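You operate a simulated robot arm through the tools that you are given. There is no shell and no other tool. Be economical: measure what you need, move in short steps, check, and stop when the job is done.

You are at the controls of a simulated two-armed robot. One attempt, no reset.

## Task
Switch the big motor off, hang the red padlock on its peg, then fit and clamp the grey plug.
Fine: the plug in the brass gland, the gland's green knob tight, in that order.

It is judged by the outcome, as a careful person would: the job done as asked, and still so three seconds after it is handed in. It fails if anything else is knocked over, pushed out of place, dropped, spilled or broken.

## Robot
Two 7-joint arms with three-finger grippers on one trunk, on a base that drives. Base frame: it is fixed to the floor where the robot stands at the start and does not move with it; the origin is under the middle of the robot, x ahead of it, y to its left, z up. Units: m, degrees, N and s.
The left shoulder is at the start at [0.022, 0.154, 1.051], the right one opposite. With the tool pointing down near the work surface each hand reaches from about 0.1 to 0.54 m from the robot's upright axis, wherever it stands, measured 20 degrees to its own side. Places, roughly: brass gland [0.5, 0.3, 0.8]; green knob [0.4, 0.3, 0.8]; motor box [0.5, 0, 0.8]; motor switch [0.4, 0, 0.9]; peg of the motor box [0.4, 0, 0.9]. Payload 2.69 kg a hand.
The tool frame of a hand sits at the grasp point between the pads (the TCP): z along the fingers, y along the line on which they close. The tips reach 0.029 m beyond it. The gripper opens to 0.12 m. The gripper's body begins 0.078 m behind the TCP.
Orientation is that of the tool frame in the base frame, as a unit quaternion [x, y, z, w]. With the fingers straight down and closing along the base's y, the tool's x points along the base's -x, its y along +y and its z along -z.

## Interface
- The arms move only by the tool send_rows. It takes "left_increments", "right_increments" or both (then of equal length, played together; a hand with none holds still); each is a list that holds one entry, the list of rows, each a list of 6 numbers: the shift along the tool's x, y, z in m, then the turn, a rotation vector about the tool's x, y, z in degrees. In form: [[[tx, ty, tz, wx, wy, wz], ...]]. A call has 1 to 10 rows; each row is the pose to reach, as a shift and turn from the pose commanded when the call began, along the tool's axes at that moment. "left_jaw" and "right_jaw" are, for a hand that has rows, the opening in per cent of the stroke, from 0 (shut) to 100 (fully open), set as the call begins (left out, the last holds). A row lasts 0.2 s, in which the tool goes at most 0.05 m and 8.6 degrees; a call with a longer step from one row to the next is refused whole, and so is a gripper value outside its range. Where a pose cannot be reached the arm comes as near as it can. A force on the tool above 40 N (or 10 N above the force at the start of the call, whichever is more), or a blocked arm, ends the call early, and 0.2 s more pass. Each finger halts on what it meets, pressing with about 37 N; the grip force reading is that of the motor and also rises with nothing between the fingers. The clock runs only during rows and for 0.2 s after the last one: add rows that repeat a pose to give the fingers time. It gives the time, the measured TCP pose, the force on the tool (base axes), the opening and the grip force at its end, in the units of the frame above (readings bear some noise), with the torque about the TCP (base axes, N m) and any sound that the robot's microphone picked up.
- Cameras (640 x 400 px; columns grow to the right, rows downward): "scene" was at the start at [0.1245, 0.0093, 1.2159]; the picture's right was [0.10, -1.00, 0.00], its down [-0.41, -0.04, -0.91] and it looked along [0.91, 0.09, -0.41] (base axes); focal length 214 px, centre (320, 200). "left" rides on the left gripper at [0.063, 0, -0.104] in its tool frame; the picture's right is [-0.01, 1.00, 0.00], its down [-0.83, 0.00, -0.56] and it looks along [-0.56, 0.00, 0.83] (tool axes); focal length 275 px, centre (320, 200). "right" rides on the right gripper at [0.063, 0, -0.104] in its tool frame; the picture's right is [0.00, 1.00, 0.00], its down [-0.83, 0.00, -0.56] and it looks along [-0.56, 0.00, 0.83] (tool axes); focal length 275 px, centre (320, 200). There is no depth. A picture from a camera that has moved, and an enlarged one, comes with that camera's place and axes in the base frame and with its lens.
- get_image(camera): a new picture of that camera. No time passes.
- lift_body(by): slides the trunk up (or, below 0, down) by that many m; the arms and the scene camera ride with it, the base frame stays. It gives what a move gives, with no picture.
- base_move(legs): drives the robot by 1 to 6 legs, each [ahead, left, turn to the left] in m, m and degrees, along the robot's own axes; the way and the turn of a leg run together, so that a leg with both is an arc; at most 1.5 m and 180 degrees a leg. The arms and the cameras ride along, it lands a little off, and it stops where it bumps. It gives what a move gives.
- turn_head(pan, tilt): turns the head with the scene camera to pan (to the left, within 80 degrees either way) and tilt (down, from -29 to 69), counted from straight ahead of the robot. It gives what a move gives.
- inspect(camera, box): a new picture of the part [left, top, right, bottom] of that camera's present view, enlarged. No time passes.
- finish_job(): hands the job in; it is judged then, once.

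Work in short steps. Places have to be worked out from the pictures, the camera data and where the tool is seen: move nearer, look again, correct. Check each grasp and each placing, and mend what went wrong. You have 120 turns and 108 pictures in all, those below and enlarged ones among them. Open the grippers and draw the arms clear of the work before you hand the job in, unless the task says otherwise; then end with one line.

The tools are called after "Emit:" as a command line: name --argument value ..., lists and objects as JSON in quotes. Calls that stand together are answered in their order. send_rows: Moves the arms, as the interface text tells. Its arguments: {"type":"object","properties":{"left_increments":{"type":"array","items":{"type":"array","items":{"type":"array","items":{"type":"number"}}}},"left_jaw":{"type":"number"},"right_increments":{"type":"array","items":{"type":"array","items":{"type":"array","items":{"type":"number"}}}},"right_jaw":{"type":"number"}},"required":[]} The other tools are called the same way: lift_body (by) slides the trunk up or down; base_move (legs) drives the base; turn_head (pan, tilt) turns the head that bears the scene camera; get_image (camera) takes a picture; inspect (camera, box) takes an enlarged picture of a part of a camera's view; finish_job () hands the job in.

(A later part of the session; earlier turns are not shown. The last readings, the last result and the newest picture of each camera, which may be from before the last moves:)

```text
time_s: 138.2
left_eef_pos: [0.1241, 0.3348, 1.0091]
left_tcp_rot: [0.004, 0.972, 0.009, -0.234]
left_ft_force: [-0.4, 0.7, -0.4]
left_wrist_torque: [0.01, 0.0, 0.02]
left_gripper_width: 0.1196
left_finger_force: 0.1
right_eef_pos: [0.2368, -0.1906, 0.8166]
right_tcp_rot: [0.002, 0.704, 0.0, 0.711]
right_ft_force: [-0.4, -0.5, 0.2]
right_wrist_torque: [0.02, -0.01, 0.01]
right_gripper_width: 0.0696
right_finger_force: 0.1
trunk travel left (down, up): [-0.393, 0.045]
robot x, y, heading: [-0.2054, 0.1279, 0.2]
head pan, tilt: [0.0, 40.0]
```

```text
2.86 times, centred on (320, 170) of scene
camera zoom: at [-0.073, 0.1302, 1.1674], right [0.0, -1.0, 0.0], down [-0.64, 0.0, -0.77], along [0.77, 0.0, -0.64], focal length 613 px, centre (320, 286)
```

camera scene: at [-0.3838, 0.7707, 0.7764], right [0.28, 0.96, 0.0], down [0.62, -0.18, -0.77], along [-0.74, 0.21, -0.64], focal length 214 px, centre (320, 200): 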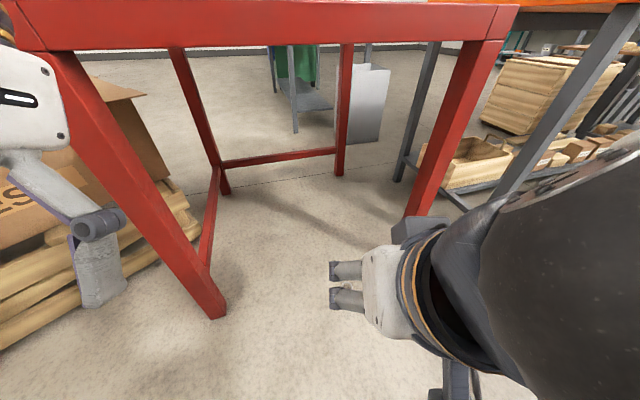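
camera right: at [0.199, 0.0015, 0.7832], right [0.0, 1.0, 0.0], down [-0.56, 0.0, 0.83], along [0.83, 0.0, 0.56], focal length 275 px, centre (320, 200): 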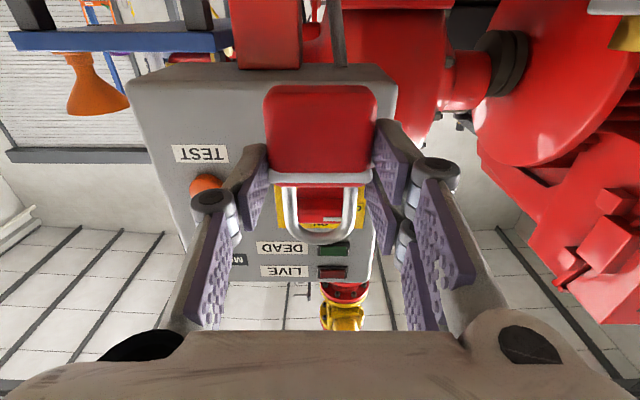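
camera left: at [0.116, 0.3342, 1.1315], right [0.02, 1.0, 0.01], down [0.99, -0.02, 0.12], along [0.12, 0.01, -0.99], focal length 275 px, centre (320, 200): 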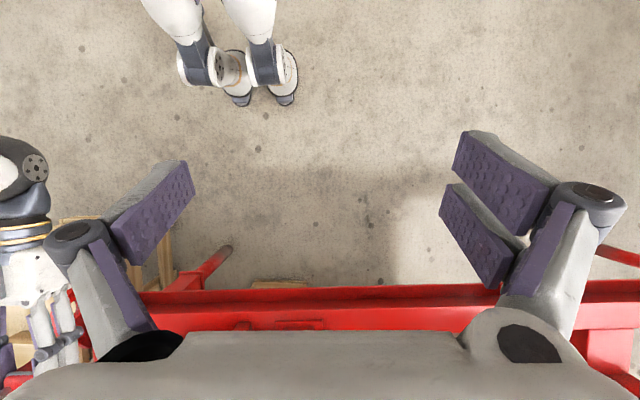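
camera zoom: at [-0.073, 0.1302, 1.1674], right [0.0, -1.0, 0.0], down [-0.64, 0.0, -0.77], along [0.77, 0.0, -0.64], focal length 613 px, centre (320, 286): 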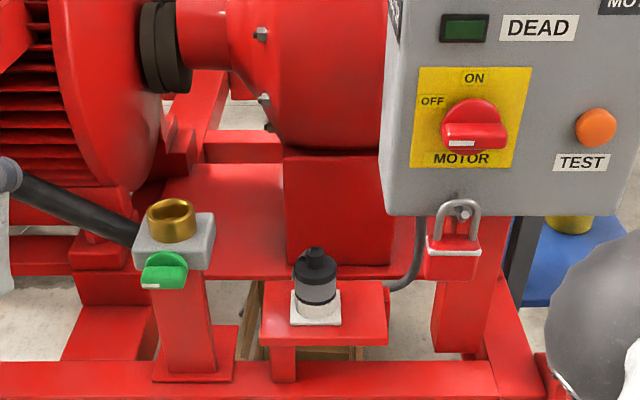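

Padlock hangs on its peg and the switch is OFF. Next the plug: plug top ≈(0.478, 0.136, 0.757), gland rim ≈(0.478, 0.289, 0.811). I retract the right hand, set the left tool vertical, and move the base to the left arm's working position.

Emit:
send_rows --right_increments '[[[-0.02, 0, -0.03, 0, 0, 0], [-0.04, 0, -0.06, 0, 0, 0], [-0.06, 0, -0.09, 0, 0, 0], [-0.07, 0, -0.11, 0, 0, 0], [-0.08, 0, -0.12, 0, 0, 0]]]' --left_increments '[[[0, 0, 0, 0, -6, 0], [0, 0, 0, 0, -12, 0], [0, 0, 0, 0, -18, 0], [0, 0, 0, 0, -24, 0], [0, 0, 0, 0, -27, 0]]]' --left_jaw 60

Emit:
base_move --legs '[[0, -0.11, 0], [0.2, 0, 0]]'

Emit:
get_image --camera "left"

```text
time_s: 139.4
left_eef_pos: [0.1237, 0.3363, 1.0105]
left_tcp_rot: [0.006, 1.0, 0.007, 0.001]
left_ft_force: [-0.2, 0.4, -0.4]
left_wrist_torque: [0.0, -0.01, -0.02]
left_gripper_width: 0.0718
left_finger_force: 0.0
right_eef_pos: [0.2269, -0.2036, 0.8416]
right_tcp_rot: [0.003, 0.704, -0.001, 0.71]
right_ft_force: [0.1, 0.2, -0.3]
right_wrist_torque: [-0.03, -0.02, -0.04]
right_gripper_width: 0.0694
right_finger_force: 0.1
right hand out of reach, approached as far as the arm can: row 1, 2, 3, 4, 5
trunk travel left (down, up): [-0.393, 0.045]
robot x, y, heading: [-0.208, 0.1303, 0.0]
head pan, tilt: [0.0, 40.0]
```

```text
time_s: 142.2
left_eef_pos: [0.3279, 0.2273, 1.0094]
left_tcp_rot: [0.005, 1.0, 0.007, -0.001]
left_ft_force: [0.0, 0.8, -0.5]
left_wrist_torque: [0.01, 0.02, 0.01]
left_gripper_width: 0.072
left_finger_force: 0.1
right_eef_pos: [0.4316, -0.3124, 0.8413]
right_tcp_rot: [0.001, 0.704, 0.0, 0.71]
right_ft_force: [1.6, -0.3, 0.1]
right_wrist_torque: [0.02, 0.0, 0.04]
right_gripper_width: 0.0696
right_finger_force: 0.1
trunk travel left (down, up): [-0.393, 0.045]
robot x, y, heading: [-0.0083, 0.0211, 0.1]
head pan, tilt: [0.0, 40.0]
```

```text
18 pictures are left
camera left: at [0.2646, 0.2262, 1.1142], right [0.02, 1.0, 0.01], down [0.83, -0.02, 0.55], along [0.56, 0.0, -0.83], focal length 275 px, centre (320, 200)
```

left: 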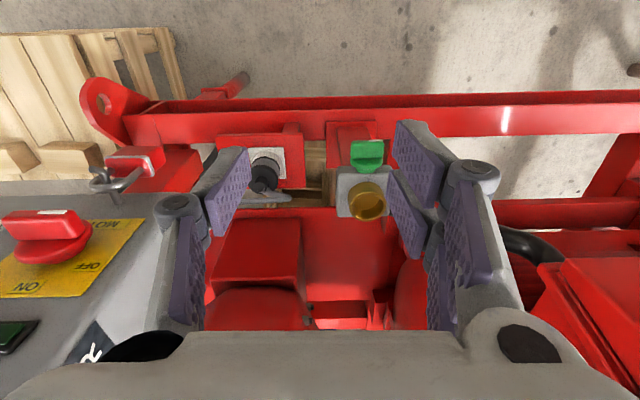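

I move over toward the plug for a closer look at its shape.

Emit:
send_rows --left_increments '[[[-0.02, -0.03, 0.01, 0, 0, 0], [-0.045, -0.06, 0.03, 0, 0, 0], [-0.06, -0.088, 0.05, 0, 0, 0], [-0.06, -0.088, 0.079, 0, 0, 0], [-0.06, -0.088, 0.1, 0, 0, 0]]]'

Emit:
get_image --camera "left"

```text
time_s: 143.4
left_eef_pos: [0.386, 0.1397, 0.9079]
left_tcp_rot: [0.004, 1.0, 0.007, 0.0]
left_ft_force: [0.2, -0.6, -0.5]
left_wrist_torque: [0.0, 0.01, 0.01]
left_gripper_width: 0.0719
left_finger_force: 0.1
right_eef_pos: [0.4315, -0.3127, 0.8398]
right_tcp_rot: [0.003, 0.704, -0.001, 0.711]
right_ft_force: [0.8, -0.5, -0.3]
right_wrist_torque: [0.0, 0.01, -0.02]
right_gripper_width: 0.0698
right_finger_force: 0.0
trunk travel left (down, up): [-0.393, 0.045]
robot x, y, heading: [-0.0099, 0.0203, 0.3]
head pan, tilt: [0.0, 40.0]
```

```text
17 pictures are left
camera left: at [0.3235, 0.1384, 1.0126], right [0.01, 1.0, 0.01], down [0.83, -0.02, 0.56], along [0.56, 0.0, -0.83], focal length 275 px, centre (320, 200)
```

left: 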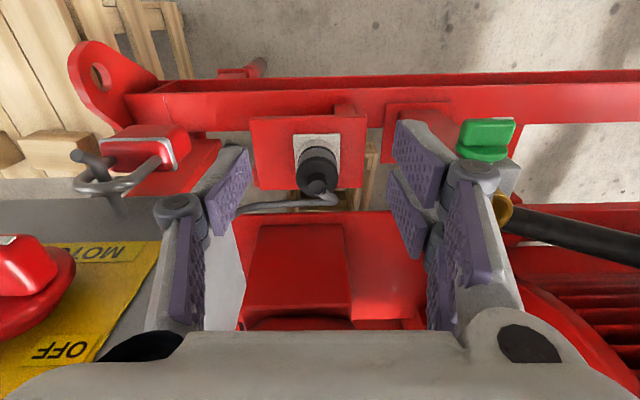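

Emit:
inspect --camera "left" --box '[230, 110, 400, 220]'

```text
3.64 times, centred on (315, 165) of left
camera zoom: at [0.3235, 0.1384, 1.0126], right [0.01, 1.0, 0.01], down [0.83, -0.02, 0.56], along [0.56, 0.0, -0.83], focal length 1001 px, centre (338, 327)
```

zoom: 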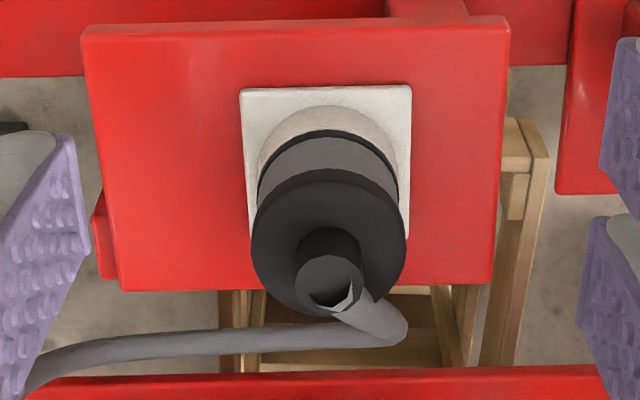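

The plug: neck, black flange (≈50 mm), grey body, then spigot in a white holder. I'll grip flange and grey body. First I go over it to TCP z≈0.79.

Emit:
send_rows --left_increments '[[[-0.03, -0.001, 0, 0, 0, 0], [-0.06, -0.002, 0.01, 0, 0, 0], [-0.087, -0.003, 0.03, 0, 0, 0], [-0.087, -0.003, 0.07, 0, 0, 0], [-0.087, -0.003, 0.1, 0, 0, 0], [-0.087, -0.003, 0.118, 0, 0, 0]]]'

Emit:
get_image --camera "left"

```text
time_s: 144.8
left_eef_pos: [0.4718, 0.1365, 0.7908]
left_tcp_rot: [0.006, 1.0, 0.008, 0.0]
left_ft_force: [-1.2, 0.5, 0.0]
left_wrist_torque: [0.03, 0.0, 0.0]
left_gripper_width: 0.0722
left_finger_force: 0.1
right_eef_pos: [0.4312, -0.3121, 0.84]
right_tcp_rot: [0.002, 0.704, 0.0, 0.71]
right_ft_force: [0.9, -0.8, -0.4]
right_wrist_torque: [0.0, 0.0, 0.0]
right_gripper_width: 0.0696
right_finger_force: 0.0
trunk travel left (down, up): [-0.393, 0.045]
robot x, y, heading: [-0.0091, 0.0213, 0.4]
head pan, tilt: [0.0, 40.0]
```

```text
15 pictures are left
camera left: at [0.4094, 0.1368, 0.8943], right [0.01, 1.0, 0.01], down [0.83, -0.02, 0.56], along [0.56, 0.0, -0.83], focal length 275 px, centre (320, 200)
```

left: 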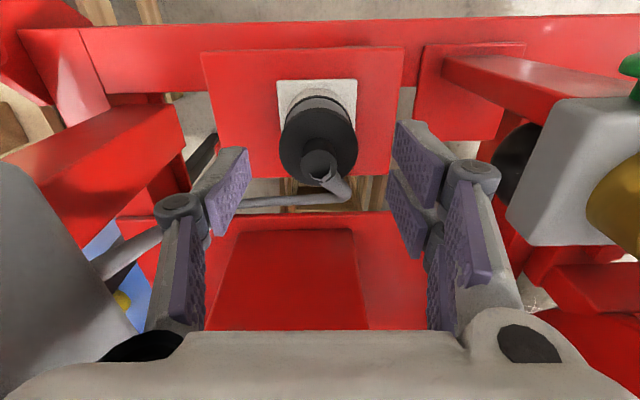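

Axis estimates agree (x≈0.474, y≈0.136). I descend to TCP z≈0.733 and close on the flange.

Emit:
send_rows --left_increments '[[[-0.002, 0, 0.02, 0, 0, 0], [-0.002, 0, 0.04, 0, 0, 0], [-0.002, 0, 0.052, 0, 0, 0], [-0.002, 0, 0.058, 0, 0, 0]]]'

Emit:
inspect --camera "scene" --box '[180, 80, 380, 260]'

```text
time_s: 145.8
left_eef_pos: [0.4746, 0.1383, 0.7315]
left_tcp_rot: [0.006, 1.0, 0.007, 0.0]
left_ft_force: [0.2, -0.4, -0.2]
left_wrist_torque: [-0.01, -0.03, 0.0]
left_gripper_width: 0.072
left_finger_force: 0.0
right_eef_pos: [0.4307, -0.3124, 0.8401]
right_tcp_rot: [0.001, 0.704, 0.0, 0.71]
right_ft_force: [0.2, -0.4, -0.4]
right_wrist_torque: [0.02, 0.0, 0.03]
right_gripper_width: 0.0698
right_finger_force: 0.0
trunk travel left (down, up): [-0.393, 0.045]
robot x, y, heading: [-0.0084, 0.0215, 0.3]
head pan, tilt: [0.0, 40.0]
```

```text
2.22 times, centred on (280, 170) of scene
camera zoom: at [0.1296, 0.0214, 1.1674], right [0.01, -1.0, 0.0], down [-0.64, 0.0, -0.77], along [0.77, 0.0, -0.64], focal length 477 px, centre (409, 267)
```

zoom: 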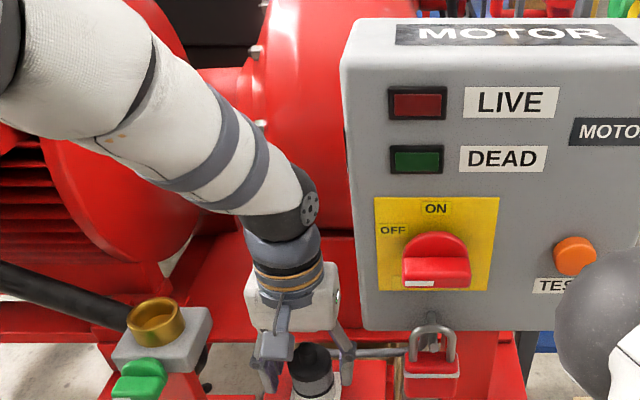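

Fingers flank the plug. I close and then pull up 20 mm, gently.

Emit:
send_rows --left_increments '[[[0, 0, 0, 0, 0, 0], [0, 0, 0, 0, 0, 0], [0, 0, 0, 0, 0, 0]]]' --left_jaw 10

Emit:
send_rows --left_increments '[[[0, 0, -0.005, 0, 0, 0], [0, 0, -0.012, 0, 0, 0], [0, 0, -0.02, 0, 0, 0]]]'

Emit:
get_image --camera "left"

```text
time_s: 146.6
left_eef_pos: [0.4749, 0.1382, 0.7327]
left_tcp_rot: [0.005, 1.0, 0.007, 0.0]
left_ft_force: [-0.3, -1.1, 3.3]
left_wrist_torque: [0.01, -0.01, -0.03]
left_gripper_width: 0.0468
left_finger_force: 36.9
right_eef_pos: [0.4306, -0.3114, 0.8416]
right_tcp_rot: [0.001, 0.705, 0.0, 0.71]
right_ft_force: [-0.6, -0.2, -0.4]
right_wrist_torque: [0.0, 0.03, -0.04]
right_gripper_width: 0.0694
right_finger_force: 0.1
trunk travel left (down, up): [-0.393, 0.045]
robot x, y, heading: [-0.0081, 0.0156, -0.0]
head pan, tilt: [0.0, 40.0]
```

```text
time_s: 147.4
left_eef_pos: [0.4753, 0.1367, 0.7527]
left_tcp_rot: [0.005, 1.0, 0.007, -0.001]
left_ft_force: [-0.1, 0.0, -1.2]
left_wrist_torque: [0.01, 0.02, 0.02]
left_gripper_width: 0.0471
left_finger_force: 36.9
right_eef_pos: [0.4312, -0.3115, 0.8406]
right_tcp_rot: [0.001, 0.704, 0.0, 0.71]
right_ft_force: [0.7, 0.2, -0.4]
right_wrist_torque: [0.01, 0.0, -0.04]
right_gripper_width: 0.0697
right_finger_force: 0.0
trunk travel left (down, up): [-0.393, 0.045]
robot x, y, heading: [-0.0015, 0.0173, 0.3]
head pan, tilt: [0.0, 40.0]
```

```text
13 pictures are left
camera left: at [0.4117, 0.1371, 0.8567], right [0.02, 1.0, 0.01], down [0.83, -0.02, 0.56], along [0.56, 0.0, -0.83], focal length 275 px, centre (320, 200)
```

left: 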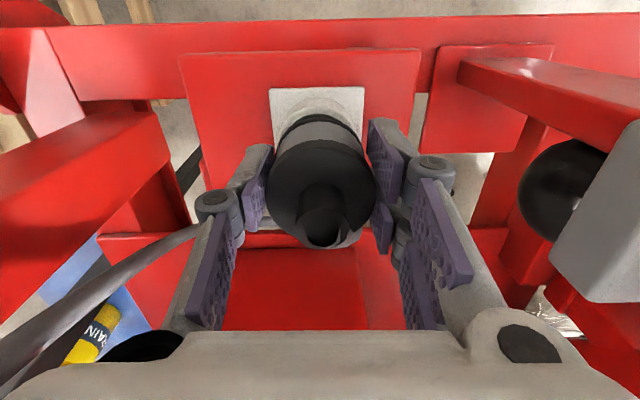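

The plug came free with the cable following. I raise it to TCP z≈0.92 and look at its spigot.

Emit:
send_rows --left_increments '[[[0, 0, -0.03, 0, 0, 0], [0, 0, -0.06, 0, 0, 0], [0, 0, -0.09, 0, 0, 0], [0, 0, -0.12, 0, 0, 0], [0, 0, -0.15, 0, 0, 0], [0, 0, -0.168, 0, 0, 0]]]'

Emit:
inspect --camera "scene" --box '[180, 80, 380, 260]'

```text
time_s: 148.8
left_eef_pos: [0.475, 0.1355, 0.9213]
left_tcp_rot: [0.006, 1.0, 0.007, -0.002]
left_ft_force: [-0.7, 0.4, -1.5]
left_wrist_torque: [-0.01, -0.01, 0.04]
left_gripper_width: 0.0466
left_finger_force: 37.5
right_eef_pos: [0.4318, -0.3117, 0.8401]
right_tcp_rot: [0.002, 0.704, 0.0, 0.71]
right_ft_force: [0.3, 0.2, -0.8]
right_wrist_torque: [-0.01, -0.01, 0.0]
right_gripper_width: 0.0696
right_finger_force: 0.1
trunk travel left (down, up): [-0.393, 0.045]
robot x, y, heading: [-0.0036, 0.0172, 0.3]
head pan, tilt: [0.0, 40.0]
```

```text
2.22 times, centred on (280, 170) of scene
camera zoom: at [0.1296, 0.0214, 1.1674], right [0.01, -1.0, 0.0], down [-0.64, 0.0, -0.77], along [0.77, 0.0, -0.64], focal length 477 px, centre (409, 267)
```

zoom: 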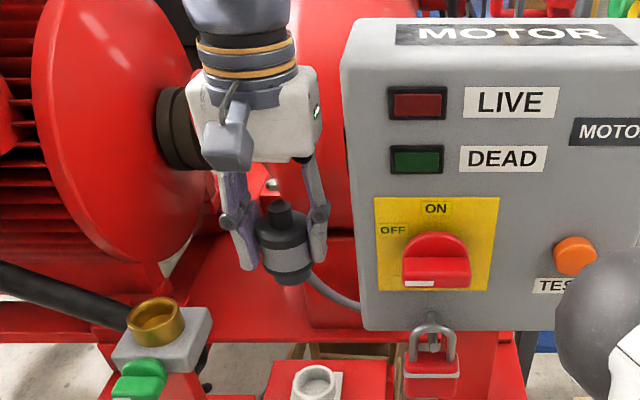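

The plug bottom is ≈0.06 below the TCP. I take a wrist picture to fix the gland's position more exactly.

Emit:
inspect --camera "left" --box '[280, 30, 640, 255]'

```text
1.78 times, centred on (460, 142) of left
camera zoom: at [0.4117, 0.1347, 1.0253], right [0.02, 1.0, 0.01], down [0.83, -0.02, 0.56], along [0.56, 0.0, -0.83], focal length 489 px, centre (71, 302)
```

zoom: 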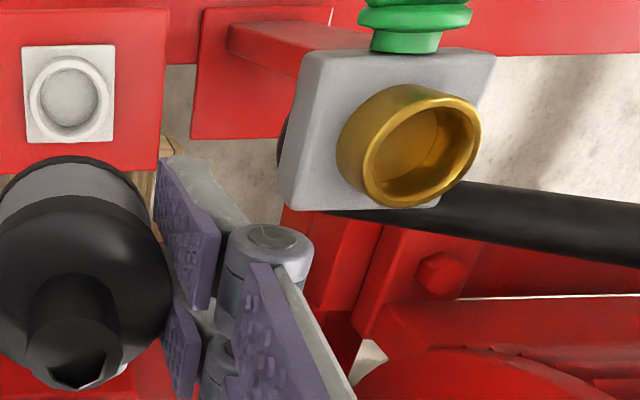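

Gland rim centre ≈(0.478, 0.288, 0.812). I carry the plug over it.

Emit:
send_rows --left_increments '[[[0, 0.03, 0, 0, 0, 0], [0, 0.06, 0, 0, 0, 0], [0, 0.09, 0, 0, 0, 0], [0, 0.12, 0, 0, 0, 0], [0, 0.145, 0, 0, 0, 0], [0, 0.1525, 0.015, 0, 0, 0], [0, 0.1525, 0.03, 0, 0, 0]]]'

Emit:
inspect --camera "scene" --box '[160, 120, 320, 260]'

```text
time_s: 150.4
left_eef_pos: [0.4764, 0.2889, 0.893]
left_tcp_rot: [0.005, 1.0, 0.006, 0.001]
left_ft_force: [0.1, -0.4, -0.4]
left_wrist_torque: [0.02, -0.01, -0.01]
left_gripper_width: 0.0468
left_finger_force: 37.1
right_eef_pos: [0.4308, -0.3121, 0.8411]
right_tcp_rot: [0.001, 0.704, 0.001, 0.71]
right_ft_force: [0.1, 0.0, 0.0]
right_wrist_torque: [-0.01, 0.02, 0.01]
right_gripper_width: 0.0697
right_finger_force: 0.1
trunk travel left (down, up): [-0.393, 0.045]
robot x, y, heading: [-0.0068, 0.0189, 0.2]
head pan, tilt: [0.0, 40.0]
```

```text
2.86 times, centred on (240, 190) of scene
camera zoom: at [0.1297, 0.0214, 1.1674], right [0.01, -1.0, 0.0], down [-0.64, 0.0, -0.77], along [0.77, 0.0, -0.64], focal length 613 px, centre (549, 229)
```

zoom: 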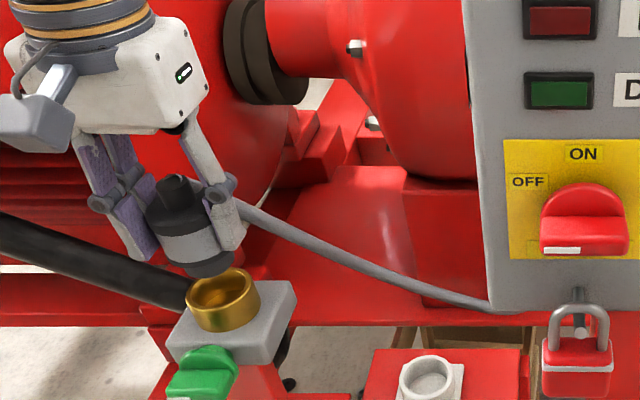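

Emit:
inspect --camera "scene" --box '[190, 170, 260, 230]'

```text
6.67 times, centred on (225, 200) of scene
camera zoom: at [0.1297, 0.0214, 1.1674], right [0.01, -1.0, 0.0], down [-0.64, 0.0, -0.77], along [0.77, 0.0, -0.64], focal length 1430 px, centre (953, 200)
```

zoom: 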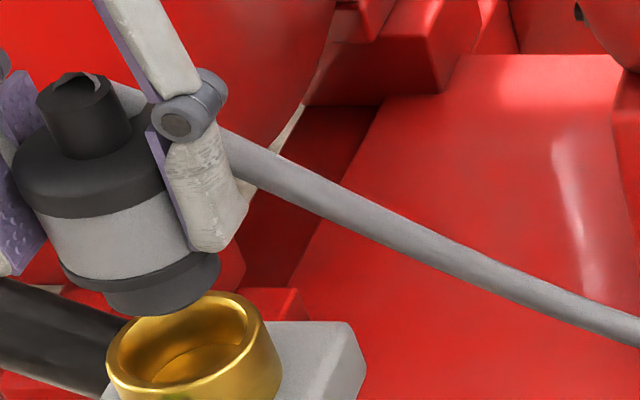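

Geometry shows the plug axis over the gland within ~1–2 mm, spigot bottom ≈0.84. I lower it 34 mm carefully.

Emit:
send_rows --left_increments '[[[0, 0, 0.01, 0, 0, 0], [0, 0, 0.018, 0, 0, 0], [0, 0, 0.024, 0, 0, 0], [0, 0, 0.029, 0, 0, 0], [0, 0, 0.034, 0, 0, 0]]]'

Emit:
inspect --camera "scene" --box '[190, 170, 260, 230]'

```text
time_s: 151.6
left_eef_pos: [0.4768, 0.2901, 0.8576]
left_tcp_rot: [0.005, 1.0, 0.008, 0.0]
left_ft_force: [1.1, 9.2, -2.5]
left_wrist_torque: [0.46, -0.02, 0.03]
left_gripper_width: 0.0468
left_finger_force: 37.3
right_eef_pos: [0.4319, -0.3121, 0.8397]
right_tcp_rot: [0.003, 0.704, -0.002, 0.71]
right_ft_force: [0.5, -0.4, 0.1]
right_wrist_torque: [0.04, 0.0, 0.01]
right_gripper_width: 0.0695
right_finger_force: 0.1
trunk travel left (down, up): [-0.393, 0.045]
robot x, y, heading: [-0.0105, 0.025, 0.4]
head pan, tilt: [0.0, 40.0]
```

```text
6.67 times, centred on (225, 200) of scene
camera zoom: at [0.1299, 0.0224, 1.1673], right [0.01, -1.0, 0.0], down [-0.64, 0.0, -0.77], along [0.77, 0.0, -0.64], focal length 1430 px, centre (953, 200)
```

zoom: 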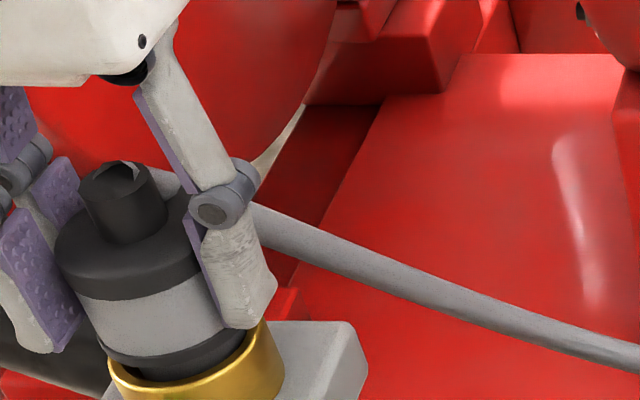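

Entering the gland, with a +y side force of 9 N. I shift 2 mm in +y and continue down until it seats.

Emit:
send_rows --left_increments '[[[0, 0.002, 0, 0, 0, 0], [0, 0.0025, 0.004, 0, 0, 0], [0, 0.0025, 0.008, 0, 0, 0], [0, 0.0025, 0.012, 0, 0, 0], [0, 0.0025, 0.012, 0, 0, 0]]]'

```text
time_s: 152.8
left_eef_pos: [0.4765, 0.29, 0.8475]
left_tcp_rot: [0.005, 1.0, 0.006, 0.001]
left_ft_force: [0.2, -1.7, 6.0]
left_wrist_torque: [-0.16, 0.05, 0.06]
left_gripper_width: 0.0467
left_finger_force: 37.3
right_eef_pos: [0.4315, -0.3123, 0.8408]
right_tcp_rot: [0.002, 0.704, -0.001, 0.71]
right_ft_force: [0.1, 0.5, 0.5]
right_wrist_torque: [0.03, -0.02, 0.02]
right_gripper_width: 0.0697
right_finger_force: 0.1
trunk travel left (down, up): [-0.393, 0.045]
robot x, y, heading: [-0.0074, 0.0214, 0.5]
head pan, tilt: [0.0, 40.0]
```

Side force gone, small upward reaction. I press a bit further.

Emit:
send_rows --left_increments '[[[0, 0, 0.004, 0, 0, 0], [0, 0, 0.008, 0, 0, 0], [0, 0, 0.012, 0, 0, 0], [0, 0, 0.012, 0, 0, 0]]]'

Emit:
inspect --camera "scene" --box '[190, 170, 260, 230]'

```text
time_s: 153.6
left_eef_pos: [0.4753, 0.2906, 0.8387]
left_tcp_rot: [0.005, 1.0, 0.008, 0.005]
left_ft_force: [-6.8, -2.2, 26.0]
left_wrist_torque: [-0.26, 0.5, 0.09]
left_gripper_width: 0.0471
left_finger_force: 37.0
right_eef_pos: [0.4287, -0.3129, 0.8401]
right_tcp_rot: [0.003, 0.704, -0.001, 0.71]
right_ft_force: [0.1, 0.6, 0.2]
right_wrist_torque: [0.04, -0.02, 0.0]
right_gripper_width: 0.0699
right_finger_force: 0.1
trunk travel left (down, up): [-0.393, 0.045]
robot x, y, heading: [-0.0075, 0.018, 0.5]
head pan, tilt: [0.0, 40.0]
stopped in row 4 (left hand): the force on the tool passed its limit at 44 N (the readings are from after the stop); the commanded pose is now the measured one
```

```text
6.67 times, centred on (225, 200) of scene
camera zoom: at [0.127, 0.0203, 1.1675], right [0.01, -1.0, 0.0], down [-0.64, 0.0, -0.77], along [0.77, 0.0, -0.64], focal length 1430 px, centre (953, 200)
```

zoom: 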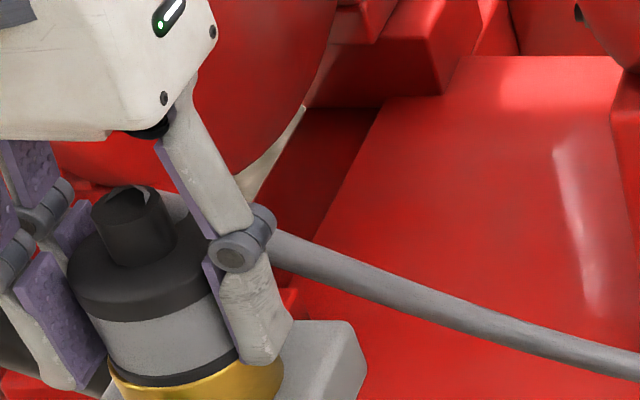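

Seated at about the rim (44 N stop). I release, rise, and press on the neck top with closed fingers to confirm it is home.

Emit:
send_rows --left_increments '[[[0, 0, 0, 0, 0, 0], [0, 0, 0, 0, 0, 0], [0, 0, -0.03, 0, 0, 0], [0, 0, -0.07, 0, 0, 0], [0, 0, -0.1, 0, 0, 0]]]' --left_jaw 62

Emit:
send_rows --left_increments '[[[0, 0, 0, 0, 0, 0], [0, 0, 0, 0, 0, 0], [0, 0, 0, 0, 0, 0]]]' --left_jaw 0

Emit:
inspect --camera "left" --box '[220, 60, 460, 260]'

```text
time_s: 154.8
left_eef_pos: [0.4783, 0.2897, 0.9374]
left_tcp_rot: [0.005, 1.0, 0.007, 0.003]
left_ft_force: [-0.3, 0.8, 0.0]
left_wrist_torque: [0.03, 0.0, 0.01]
left_gripper_width: 0.0745
left_finger_force: 0.1
right_eef_pos: [0.4316, -0.3117, 0.841]
right_tcp_rot: [0.002, 0.704, -0.001, 0.71]
right_ft_force: [-0.4, 0.2, -0.9]
right_wrist_torque: [0.0, -0.01, -0.01]
right_gripper_width: 0.0695
right_finger_force: 0.1
trunk travel left (down, up): [-0.393, 0.045]
robot x, y, heading: [-0.0051, 0.0177, 0.6]
head pan, tilt: [0.0, 40.0]
```

```text
time_s: 155.6
left_eef_pos: [0.4777, 0.2892, 0.9368]
left_tcp_rot: [0.005, 1.0, 0.007, 0.003]
left_ft_force: [0.9, 0.3, -0.6]
left_wrist_torque: [0.0, 0.02, -0.01]
left_gripper_width: 0.0002
left_finger_force: 28.3
right_eef_pos: [0.4299, -0.3109, 0.8404]
right_tcp_rot: [0.002, 0.704, 0.0, 0.71]
right_ft_force: [0.6, 0.2, -0.4]
right_wrist_torque: [-0.01, 0.0, 0.02]
right_gripper_width: 0.0696
right_finger_force: 0.0
trunk travel left (down, up): [-0.393, 0.045]
robot x, y, heading: [-0.0062, 0.0235, 0.4]
head pan, tilt: [0.0, 40.0]
```

```text
2.00 times, centred on (340, 160) of left
camera zoom: at [0.4147, 0.2891, 1.0413], right [0.02, 1.0, 0.01], down [0.83, -0.02, 0.56], along [0.56, 0.0, -0.83], focal length 551 px, centre (280, 280)
```

zoom: 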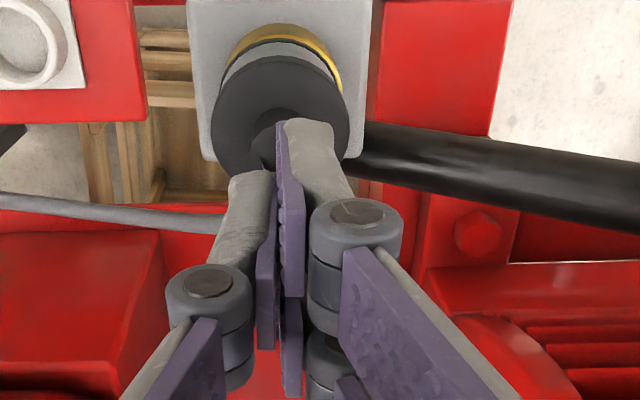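

The plug stands upright in the gland. I press down on it with the closed fingers, limited by the force guard.

Emit:
send_rows --left_increments '[[[0, 0, 0.015, 0, 0, 0], [0, 0, 0.025, 0, 0, 0], [0, 0, 0.033, 0, 0, 0], [0, 0, 0.038, 0, 0, 0], [0, 0, 0.042, 0, 0, 0], [0, 0, 0.046, 0, 0, 0], [0, 0, 0.05, 0, 0, 0]]]'

```text
time_s: 156.9
left_eef_pos: [0.4791, 0.2904, 0.9038]
left_tcp_rot: [0.004, 1.0, 0.009, 0.012]
left_ft_force: [-9.2, -0.6, 29.2]
left_wrist_torque: [-0.01, 0.09, -0.06]
left_gripper_width: 0.006
left_finger_force: 28.5
right_eef_pos: [0.4279, -0.312, 0.8405]
right_tcp_rot: [0.002, 0.703, 0.0, 0.711]
right_ft_force: [-0.7, 0.1, -0.7]
right_wrist_torque: [-0.01, 0.02, 0.01]
right_gripper_width: 0.0696
right_finger_force: 0.2
trunk travel left (down, up): [-0.393, 0.045]
robot x, y, heading: [-0.0042, 0.0218, 0.1]
head pan, tilt: [0.0, 40.0]
stopped in row 6 (left hand): the force on the tool passed its limit at 45 N (the readings are from after the stop); the commanded pose is now the measured one
```

The neck did not yield at 45 N: the plug is fully home. Next the green knob (≈(0.408, 0.288, 0.792), bar horizontal). I raise the left hand, back the base 0.22 m, and turn the tool horizontal.

Emit:
send_rows --left_increments '[[[0, 0, -0.03, 0, 0, 0], [0, 0, -0.07, 0, 0, 0], [0.03, 0, -0.1, 0, 0, 0], [0.06, 0, -0.1, 0, 0, 0]]]'

Emit:
base_move --legs '[[-0.24, 0, 0]]'

Emit:
send_rows --left_increments '[[[0, 0, 0.02, 0, -8, 0], [0, 0, 0.04, 0, -16, 0], [0, 0, 0.06, 0, -24, 0], [0, 0, 0.08, 0, -32, 0], [0, 0, 0.1, 0, -40, 0], [0, 0, 0.12, 0, -48, 0], [0, 0, 0.13, 0, -56, 0], [0, 0, 0.14, 0, -64, 0], [0, 0, 0.15, 0, -72, 0], [0, 0, 0.16, 0, -80, 0]]]' --left_jaw 40

```text
time_s: 157.9
left_eef_pos: [0.4176, 0.2916, 0.9982]
left_tcp_rot: [0.004, 1.0, 0.007, 0.007]
left_ft_force: [-0.5, 0.9, -0.8]
left_wrist_torque: [0.01, -0.02, 0.03]
left_gripper_width: 0.0001
left_finger_force: 28.9
right_eef_pos: [0.432, -0.3121, 0.8401]
right_tcp_rot: [0.002, 0.705, -0.001, 0.71]
right_ft_force: [0.6, -0.3, -0.8]
right_wrist_torque: [0.02, 0.0, -0.02]
right_gripper_width: 0.0696
right_finger_force: 0.2
trunk travel left (down, up): [-0.393, 0.045]
robot x, y, heading: [-0.0067, 0.0194, 0.1]
head pan, tilt: [0.0, 40.0]
```

```text
time_s: 159.7
left_eef_pos: [0.1773, 0.2889, 0.9982]
left_tcp_rot: [0.005, 1.0, 0.008, 0.008]
left_ft_force: [-0.6, -0.3, -0.6]
left_wrist_torque: [0.03, -0.02, 0.0]
left_gripper_width: 0.0
left_finger_force: 28.9
right_eef_pos: [0.1906, -0.3131, 0.8403]
right_tcp_rot: [0.002, 0.703, 0.0, 0.711]
right_ft_force: [-0.3, -0.6, 0.0]
right_wrist_torque: [-0.03, -0.04, 0.04]
right_gripper_width: 0.0697
right_finger_force: 0.1
trunk travel left (down, up): [-0.393, 0.045]
robot x, y, heading: [-0.2474, 0.0209, 0.4]
head pan, tilt: [0.0, 40.0]
```

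```text
time_s: 161.9
left_eef_pos: [0.1775, 0.3153, 0.844]
left_tcp_rot: [0.012, 0.762, -0.001, 0.647]
left_ft_force: [0.1, -0.7, 0.7]
left_wrist_torque: [0.0, -0.03, -0.01]
left_gripper_width: 0.0482
left_finger_force: 0.0
left hand out of reach, approached as far as the arm can: row 1, 2, 3, 4, 5, 7, 8, 9, 10
right_eef_pos: [0.1913, -0.3139, 0.8401]
right_tcp_rot: [0.002, 0.704, 0.0, 0.711]
right_ft_force: [0.5, 0.3, -0.1]
right_wrist_torque: [-0.03, -0.03, 0.0]
right_gripper_width: 0.0696
right_finger_force: 0.0
trunk travel left (down, up): [-0.393, 0.045]
robot x, y, heading: [-0.2462, 0.0172, 0.1]
head pan, tilt: [0.0, 40.0]
```

I finish the pitch and come forward to x≈0.29, then roll the jaws to close vertically.

Emit:
send_rows --left_increments '[[[0, -0.005, 0.03, 0, -3, 0], [0.008, -0.012, 0.06, 0, -6, 0], [0.016, -0.02, 0.09, 0, -9.4, 0], [0.025, -0.027, 0.115, 0, -9.4, 0], [0.025, -0.027, 0.115, 0, -9.4, 0]]]'

Emit:
send_rows --left_increments '[[[0, 0, 0, 0, 0, -8.5], [0, 0, 0, 0, 0, -17], [0, 0, 0, 0, 0, -25.5], [0, 0, 0, 0, 0, -34], [0, 0, 0, 0, 0, -42.5], [0, 0, 0, 0, 0, -51], [0, 0, 0, 0, 0, -59.5], [0, 0, 0, 0, 0, -68], [0, 0, 0, 0, 0, -76.5], [0, 0, 0, 0, 0, -85]]]'

Emit:
get_image --camera "left"

```text
time_s: 163.1
left_eef_pos: [0.283, 0.3358, 0.8101]
left_tcp_rot: [0.016, 0.707, -0.014, 0.706]
left_ft_force: [-0.4, 0.6, 1.5]
left_wrist_torque: [0.02, -0.01, 0.02]
left_gripper_width: 0.0482
left_finger_force: 0.0
left hand out of reach, approached as far as the arm can: row 1, 2, 3, 4, 5
right_eef_pos: [0.189, -0.3132, 0.8398]
right_tcp_rot: [0.002, 0.704, 0.0, 0.71]
right_ft_force: [0.0, -0.4, -0.1]
right_wrist_torque: [-0.01, 0.01, -0.01]
right_gripper_width: 0.0696
right_finger_force: 0.1
trunk travel left (down, up): [-0.393, 0.045]
robot x, y, heading: [-0.245, 0.019, 0.3]
head pan, tilt: [0.0, 40.0]
```

```text
time_s: 165.3
left_eef_pos: [0.2846, 0.3362, 0.8111]
left_tcp_rot: [-0.47, 0.525, -0.479, 0.523]
left_ft_force: [-0.1, -1.0, -1.9]
left_wrist_torque: [-0.01, 0.01, 0.0]
left_gripper_width: 0.0479
left_finger_force: 0.0
right_eef_pos: [0.1906, -0.3128, 0.8406]
right_tcp_rot: [0.0, 0.704, 0.001, 0.71]
right_ft_force: [0.4, 0.9, -1.0]
right_wrist_torque: [-0.02, 0.02, 0.0]
right_gripper_width: 0.0698
right_finger_force: 0.0
trunk travel left (down, up): [-0.393, 0.045]
robot x, y, heading: [-0.246, 0.0215, 0.5]
head pan, tilt: [0.0, 40.0]
```

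```text
5 pictures are left
camera left: at [0.1796, 0.2744, 0.8034], right [0.01, 0.1, -0.99], down [-0.55, 0.83, 0.08], along [0.84, 0.54, 0.06], focal length 275 px, centre (320, 200)
```

left: 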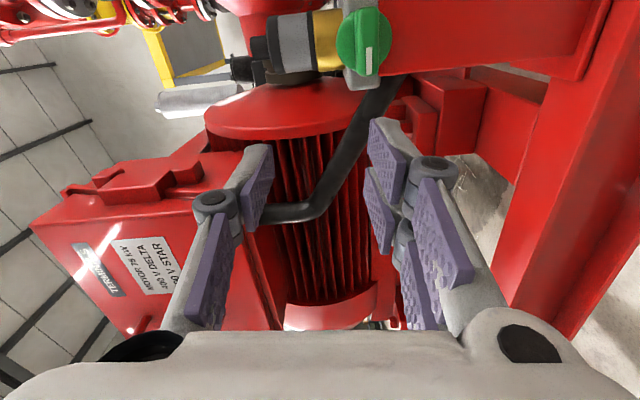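

The knob's bar is horizontal with the mark to the left (+y); centre ≈(0.41, 0.290, 0.775). I align in front of it with the remaining 6° of roll.

Emit:
send_rows --left_increments '[[[0.016, 0.01, 0.01, 0, 0, -2], [0.032, 0.02, 0.025, 0, 0, -4], [0.049, 0.031, 0.045, 0, 0, -6], [0.049, 0.031, 0.06, 0, 0, -6], [0.049, 0.031, 0.06, 0, 0, -6]]]'

```text
time_s: 166.5
left_eef_pos: [0.3447, 0.2893, 0.7747]
left_tcp_rot: [0.497, -0.501, 0.504, -0.498]
left_ft_force: [-1.0, -0.9, -0.5]
left_wrist_torque: [0.01, -0.02, 0.0]
left_gripper_width: 0.048
left_finger_force: 0.0
right_eef_pos: [0.1906, -0.3132, 0.8413]
right_tcp_rot: [0.002, 0.704, 0.0, 0.71]
right_ft_force: [-0.1, 0.4, 0.3]
right_wrist_torque: [0.0, 0.0, -0.02]
right_gripper_width: 0.0696
right_finger_force: 0.0
trunk travel left (down, up): [-0.393, 0.045]
robot x, y, heading: [-0.2478, 0.0209, 0.5]
head pan, tilt: [0.0, 40.0]
```

Reached exactly. One wrist picture to check the alignment before closing in.

Emit:
get_image --camera "left"

```text
4 pictures are left
camera left: at [0.2389, 0.2273, 0.7735], right [0.0, 0.0, -1.0], down [-0.55, 0.84, 0.0], along [0.84, 0.55, 0.0], focal length 275 px, centre (320, 200)
```

left: 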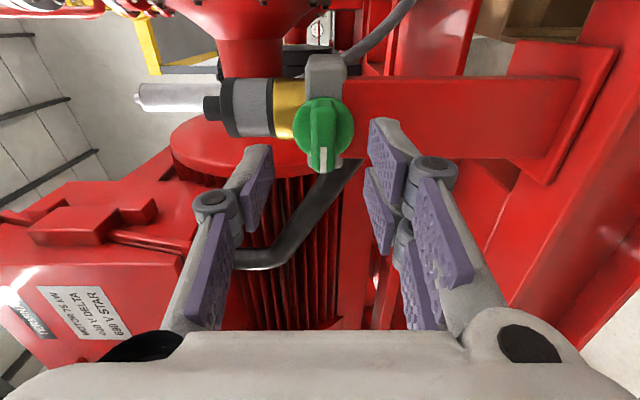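

Aligned within 2 mm. I advance 47 mm around the bar and close.

Emit:
send_rows --left_increments '[[[0.001, 0.001, 0.015, 0, 0, 0], [0.001, 0.0015, 0.03, 0, 0, 0], [0.001, 0.0015, 0.04, 0, 0, 0], [0.001, 0.0015, 0.047, 0, 0, 0]]]'

Emit:
send_rows --left_increments '[[[0, 0, 0, 0, 0, 0], [0, 0, 0, 0, 0, 0], [0, 0, 0, 0, 0, 0]]]' --left_jaw 5

```text
time_s: 167.5
left_eef_pos: [0.3899, 0.2876, 0.7727]
left_tcp_rot: [0.496, -0.501, 0.504, -0.499]
left_ft_force: [-0.5, 0.1, 2.0]
left_wrist_torque: [-0.02, 0.01, -0.06]
left_gripper_width: 0.0479
left_finger_force: 0.1
right_eef_pos: [0.1913, -0.3131, 0.8414]
right_tcp_rot: [0.001, 0.704, 0.0, 0.71]
right_ft_force: [-0.3, -0.6, -0.5]
right_wrist_torque: [-0.01, -0.01, 0.01]
right_gripper_width: 0.0699
right_finger_force: 0.2
trunk travel left (down, up): [-0.393, 0.045]
robot x, y, heading: [-0.2448, 0.0185, 0.2]
head pan, tilt: [0.0, 40.0]
```

```text
time_s: 168.3
left_eef_pos: [0.392, 0.2877, 0.7718]
left_tcp_rot: [0.497, -0.503, 0.504, -0.496]
left_ft_force: [-2.1, -2.0, -6.0]
left_wrist_torque: [-0.01, 0.19, 0.3]
left_gripper_width: 0.0157
left_finger_force: 41.8
right_eef_pos: [0.1908, -0.3128, 0.8398]
right_tcp_rot: [0.003, 0.705, -0.001, 0.71]
right_ft_force: [-0.2, 0.3, 0.1]
right_wrist_torque: [0.01, -0.02, -0.02]
right_gripper_width: 0.0697
right_finger_force: 0.0
trunk travel left (down, up): [-0.393, 0.045]
robot x, y, heading: [-0.2488, 0.0211, 0.2]
head pan, tilt: [0.0, 40.0]
```

Bar gripped (15.7 mm). I turn clockwise (tool z +) 40° and watch the torque.

Emit:
send_rows --left_increments '[[[0, 0, 0, 0, 0, 7], [0, 0, 0, 0, 0, 14], [0, 0, 0, 0, 0, 21], [0, 0, 0, 0, 0, 28], [0, 0, 0, 0, 0, 35], [0, 0, 0, 0, 0, 40]]]'

```text
time_s: 169.7
left_eef_pos: [0.3896, 0.2881, 0.769]
left_tcp_rot: [-0.297, 0.644, -0.302, 0.638]
left_ft_force: [-16.2, 1.4, -20.8]
left_wrist_torque: [-0.07, 1.07, -0.56]
left_gripper_width: 0.0157
left_finger_force: 41.3
right_eef_pos: [0.1905, -0.3127, 0.8395]
right_tcp_rot: [0.002, 0.703, -0.001, 0.711]
right_ft_force: [0.3, 0.4, -0.2]
right_wrist_torque: [0.03, -0.03, 0.04]
right_gripper_width: 0.0696
right_finger_force: 0.0
trunk travel left (down, up): [-0.393, 0.045]
robot x, y, heading: [-0.2487, 0.0177, 0.4]
head pan, tilt: [0.0, 40.0]
```

Turns freely. I shift 4 mm down to relieve the side load and turn another 40°.

Emit:
send_rows --left_increments '[[[0.0026, 0.0031, 0, 0, 0, 0], [0.0026, 0.0031, 0, 0, 0, 7], [0.0026, 0.0031, 0, 0, 0, 14], [0.0026, 0.0031, 0, 0, 0, 21], [0.0026, 0.0031, 0, 0, 0, 28], [0.0026, 0.0031, 0, 0, 0, 35], [0.0026, 0.0031, 0, 0, 0, 40]]]'

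```text
time_s: 171.3
left_eef_pos: [0.3903, 0.2919, 0.7676]
left_tcp_rot: [-0.051, 0.704, -0.075, 0.704]
left_ft_force: [-30.3, -21.3, -11.6]
left_wrist_torque: [0.1, 0.2, 0.09]
left_gripper_width: 0.016
left_finger_force: 42.1
left hand out of reach, approached as far as the arm can: row 7
right_eef_pos: [0.1879, -0.3157, 0.8414]
right_tcp_rot: [0.003, 0.703, -0.001, 0.711]
right_ft_force: [0.3, -0.7, 1.1]
right_wrist_torque: [-0.04, -0.03, 0.02]
right_gripper_width: 0.0698
right_finger_force: 0.1
trunk travel left (down, up): [-0.393, 0.045]
robot x, y, heading: [-0.2496, 0.0203, 0.1]
head pan, tilt: [0.0, 40.0]
```

Turned ≈80° so far without a stop. I ease off 2–3 mm and turn further to look for the stop.

Emit:
send_rows --left_increments '[[[0.001, -0.003, -0.002, 0, 0, 4], [0.001, -0.003, -0.002, 0, 0, 8], [0.001, -0.003, -0.002, 0, 0, 12], [0.001, -0.003, -0.002, 0, 0, 16], [0.001, -0.003, -0.002, 0, 0, 16]]]'

```text
time_s: 171.6
left_eef_pos: [0.393, 0.2932, 0.7696]
left_tcp_rot: [-0.038, 0.704, -0.072, 0.706]
left_ft_force: [-12.7, -7.0, 2.4]
left_wrist_torque: [0.03, -0.11, 0.53]
left_gripper_width: 0.0164
left_finger_force: 42.5
left hand out of reach, approached as far as the arm can: row 1
right_eef_pos: [0.1886, -0.3148, 0.8423]
right_tcp_rot: [0.003, 0.703, -0.002, 0.712]
right_ft_force: [0.7, -1.0, 0.1]
right_wrist_torque: [0.03, 0.0, -0.02]
right_gripper_width: 0.0697
right_finger_force: 0.1
trunk travel left (down, up): [-0.393, 0.045]
robot x, y, heading: [-0.25, 0.0164, 0.2]
head pan, tilt: [0.0, 40.0]
stopped in row 1 (left hand): the force on the tool passed its limit at 56 N (the readings are from after the stop); the commanded pose is now the measured one
```

The left arm hits its workspace limit at this roll. I release, back out, and shift the base right so the arm gets room.

Emit:
send_rows --left_increments '[[[0, 0, 0, 0, 0, 0], [0, 0, 0, 0, 0, 0], [0, 0, -0.03, 0, 0, 0], [0, 0, -0.06, 0, 0, 0]]]' --left_jaw 40

Emit:
base_move --legs '[[0, -0.1, 0]]'

Emit:
send_rows --left_increments '[[[0, 0.025, 0, 0, 0, 0], [0, 0.05, 0, 0, 0, 0], [0, 0.075, 0, 0, 0, 0], [0, 0.1, 0, 0, 0, 0], [0, 0.1, 0, 0, 0, 0]]]'

Emit:
get_image --camera "left"

```text
time_s: 172.6
left_eef_pos: [0.333, 0.297, 0.7678]
left_tcp_rot: [-0.041, 0.704, -0.071, 0.705]
left_ft_force: [-0.1, -0.1, -0.1]
left_wrist_torque: [-0.04, 0.03, -0.04]
left_gripper_width: 0.0482
left_finger_force: 0.0
right_eef_pos: [0.1905, -0.3141, 0.8409]
right_tcp_rot: [0.003, 0.704, -0.001, 0.71]
right_ft_force: [0.1, 0.0, -0.2]
right_wrist_torque: [0.0, -0.01, -0.01]
right_gripper_width: 0.0696
right_finger_force: 0.2
trunk travel left (down, up): [-0.393, 0.045]
robot x, y, heading: [-0.2476, 0.0238, 0.2]
head pan, tilt: [0.0, 40.0]
```

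```text
time_s: 174.0
left_eef_pos: [0.3339, 0.1976, 0.7667]
left_tcp_rot: [-0.04, 0.705, -0.071, 0.705]
left_ft_force: [-0.1, -0.2, 0.1]
left_wrist_torque: [0.02, 0.03, 0.04]
left_gripper_width: 0.0481
left_finger_force: 0.2
right_eef_pos: [0.19, -0.4153, 0.8409]
right_tcp_rot: [0.002, 0.704, 0.0, 0.71]
right_ft_force: [-0.2, -0.6, -0.1]
right_wrist_torque: [0.0, 0.01, 0.02]
right_gripper_width: 0.0694
right_finger_force: 0.0
trunk travel left (down, up): [-0.393, 0.045]
robot x, y, heading: [-0.2458, -0.0807, -0.2]
head pan, tilt: [0.0, 40.0]
```

```text
time_s: 175.2
left_eef_pos: [0.341, 0.2967, 0.7519]
left_tcp_rot: [-0.04, 0.705, -0.072, 0.705]
left_ft_force: [-0.5, -0.1, 0.0]
left_wrist_torque: [0.01, -0.02, 0.01]
left_gripper_width: 0.048
left_finger_force: 0.0
right_eef_pos: [0.1901, -0.4131, 0.8423]
right_tcp_rot: [0.001, 0.704, 0.0, 0.71]
right_ft_force: [-0.2, 0.6, -0.4]
right_wrist_torque: [-0.03, -0.02, -0.03]
right_gripper_width: 0.0694
right_finger_force: 0.1
trunk travel left (down, up): [-0.393, 0.045]
robot x, y, heading: [-0.2462, -0.0817, 0.2]
head pan, tilt: [0.0, 40.0]
```

```text
3 pictures are left
camera left: at [0.2351, 0.2921, 0.6889], right [0.04, 0.99, -0.15], down [-0.55, 0.15, 0.82], along [0.83, 0.05, 0.55], focal length 275 px, centre (320, 200)
```

left: 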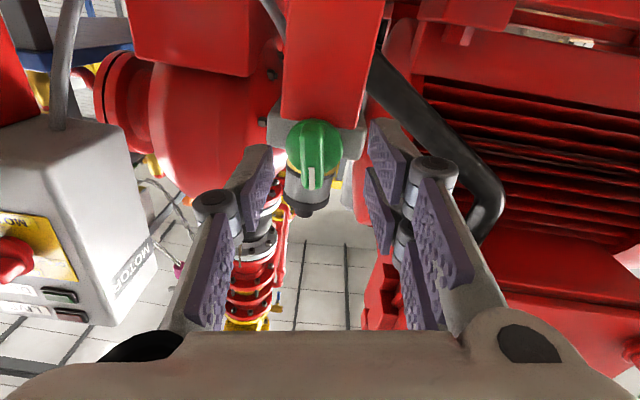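

The knob now points ≈85° (mark almost up). With more room I regrip: align, advance and close.

Emit:
send_rows --left_increments '[[[-0.008, -0.003, 0, 0, 0, 2], [-0.0154, -0.0054, 0, 0, 0, 4], [-0.0154, -0.0054, 0.02, 0, 0, 4], [-0.0154, -0.0054, 0.038, 0, 0, 4], [-0.0154, -0.0054, 0.05, 0, 0, 4]]]'

Emit:
send_rows --left_increments '[[[0, 0, 0, 0, 0, 0], [0, 0, 0, 0, 0, 0], [0, 0, 0, 0, 0, 0]]]' --left_jaw 5

```text
time_s: 176.4
left_eef_pos: [0.3888, 0.2924, 0.769]
left_tcp_rot: [-0.014, 0.706, -0.046, 0.707]
left_ft_force: [-0.5, 0.7, 1.2]
left_wrist_torque: [0.0, -0.01, -0.05]
left_gripper_width: 0.0481
left_finger_force: 0.1
right_eef_pos: [0.1906, -0.4136, 0.8396]
right_tcp_rot: [0.003, 0.704, -0.001, 0.71]
right_ft_force: [0.7, 0.3, 1.0]
right_wrist_torque: [-0.01, 0.0, 0.02]
right_gripper_width: 0.0697
right_finger_force: 0.0
trunk travel left (down, up): [-0.393, 0.045]
robot x, y, heading: [-0.248, -0.0836, -0.1]
head pan, tilt: [0.0, 40.0]
```

```text
time_s: 177.2
left_eef_pos: [0.3889, 0.2913, 0.768]
left_tcp_rot: [-0.015, 0.706, -0.046, 0.707]
left_ft_force: [1.8, 2.4, 1.0]
left_wrist_torque: [-0.02, 0.64, 0.6]
left_gripper_width: 0.0162
left_finger_force: 41.8
right_eef_pos: [0.1912, -0.4136, 0.8402]
right_tcp_rot: [0.002, 0.704, -0.001, 0.71]
right_ft_force: [-0.1, 0.0, -0.3]
right_wrist_torque: [0.01, -0.03, 0.01]
right_gripper_width: 0.0696
right_finger_force: 0.0
trunk travel left (down, up): [-0.393, 0.045]
robot x, y, heading: [-0.2447, -0.0826, 0.4]
head pan, tilt: [0.0, 40.0]
```

Gripped cleanly. I turn on clockwise, 24° in small steps, watching axial torque for the stop.

Emit:
send_rows --left_increments '[[[0, 0, 0, 0, 0, 4], [0, 0, 0, 0, 0, 8], [0, 0, 0, 0, 0, 12], [0, 0, 0, 0, 0, 16], [0, 0, 0, 0, 0, 20], [0, 0, 0, 0, 0, 24]]]'

```text
time_s: 178.5
left_eef_pos: [0.3895, 0.2956, 0.7686]
left_tcp_rot: [0.126, 0.698, 0.07, 0.702]
left_ft_force: [-18.5, -10.6, 6.3]
left_wrist_torque: [0.02, -0.18, 0.27]
left_gripper_width: 0.017
left_finger_force: 42.2
left hand out of reach, approached as far as the arm can: row 5, 6
right_eef_pos: [0.1878, -0.4152, 0.8407]
right_tcp_rot: [0.004, 0.703, -0.001, 0.711]
right_ft_force: [0.4, 0.5, 0.3]
right_wrist_torque: [-0.01, 0.0, 0.04]
right_gripper_width: 0.0695
right_finger_force: 0.1
trunk travel left (down, up): [-0.393, 0.045]
robot x, y, heading: [-0.2496, -0.0835, 0.2]
head pan, tilt: [0.0, 40.0]
stopped in row 6 (left hand): the force on the tool passed its limit at 50 N (the readings are from after the stop); the commanded pose is now the measured one
```

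Knob at ≈106° now and still no stop; the arm is again at its limit. The right arm, mirrored, should cover the next range: I release, back out, and drive left so the knob is in front of the right arm.

Emit:
send_rows --left_increments '[[[0, 0, 0, 0, 0, 0], [0, 0, 0, 0, 0, 0], [0, 0, -0.03, 0, 0, 0], [0, 0, -0.07, 0, 0, 0], [0, 0, -0.1, 0, 0, 0]]]' --left_jaw 40

Emit:
base_move --legs '[[0, 0.64, 0]]'

```text
time_s: 179.7
left_eef_pos: [0.2906, 0.3049, 0.767]
left_tcp_rot: [0.125, 0.7, 0.068, 0.7]
left_ft_force: [0.5, -0.6, -0.2]
left_wrist_torque: [0.03, 0.02, 0.03]
left_gripper_width: 0.0481
left_finger_force: 0.0
right_eef_pos: [0.1885, -0.4145, 0.8408]
right_tcp_rot: [0.003, 0.704, -0.001, 0.71]
right_ft_force: [0.1, -0.5, 0.7]
right_wrist_torque: [-0.03, 0.03, -0.01]
right_gripper_width: 0.0697
right_finger_force: 0.0
trunk travel left (down, up): [-0.393, 0.045]
robot x, y, heading: [-0.2475, -0.0843, 0.2]
head pan, tilt: [0.0, 40.0]
```

```text
time_s: 185.1
left_eef_pos: [0.2922, 0.9396, 0.767]
left_tcp_rot: [0.128, 0.7, 0.066, 0.7]
left_ft_force: [-0.3, 0.9, 0.3]
left_wrist_torque: [-0.04, -0.04, 0.02]
left_gripper_width: 0.048
left_finger_force: 0.1
right_eef_pos: [0.1864, 0.2202, 0.8404]
right_tcp_rot: [0.004, 0.704, -0.003, 0.71]
right_ft_force: [0.7, -0.1, 0.3]
right_wrist_torque: [0.0, 0.01, 0.03]
right_gripper_width: 0.0696
right_finger_force: 0.0
trunk travel left (down, up): [-0.393, 0.045]
robot x, y, heading: [-0.2483, 0.5563, -0.2]
head pan, tilt: [0.0, 40.0]
```

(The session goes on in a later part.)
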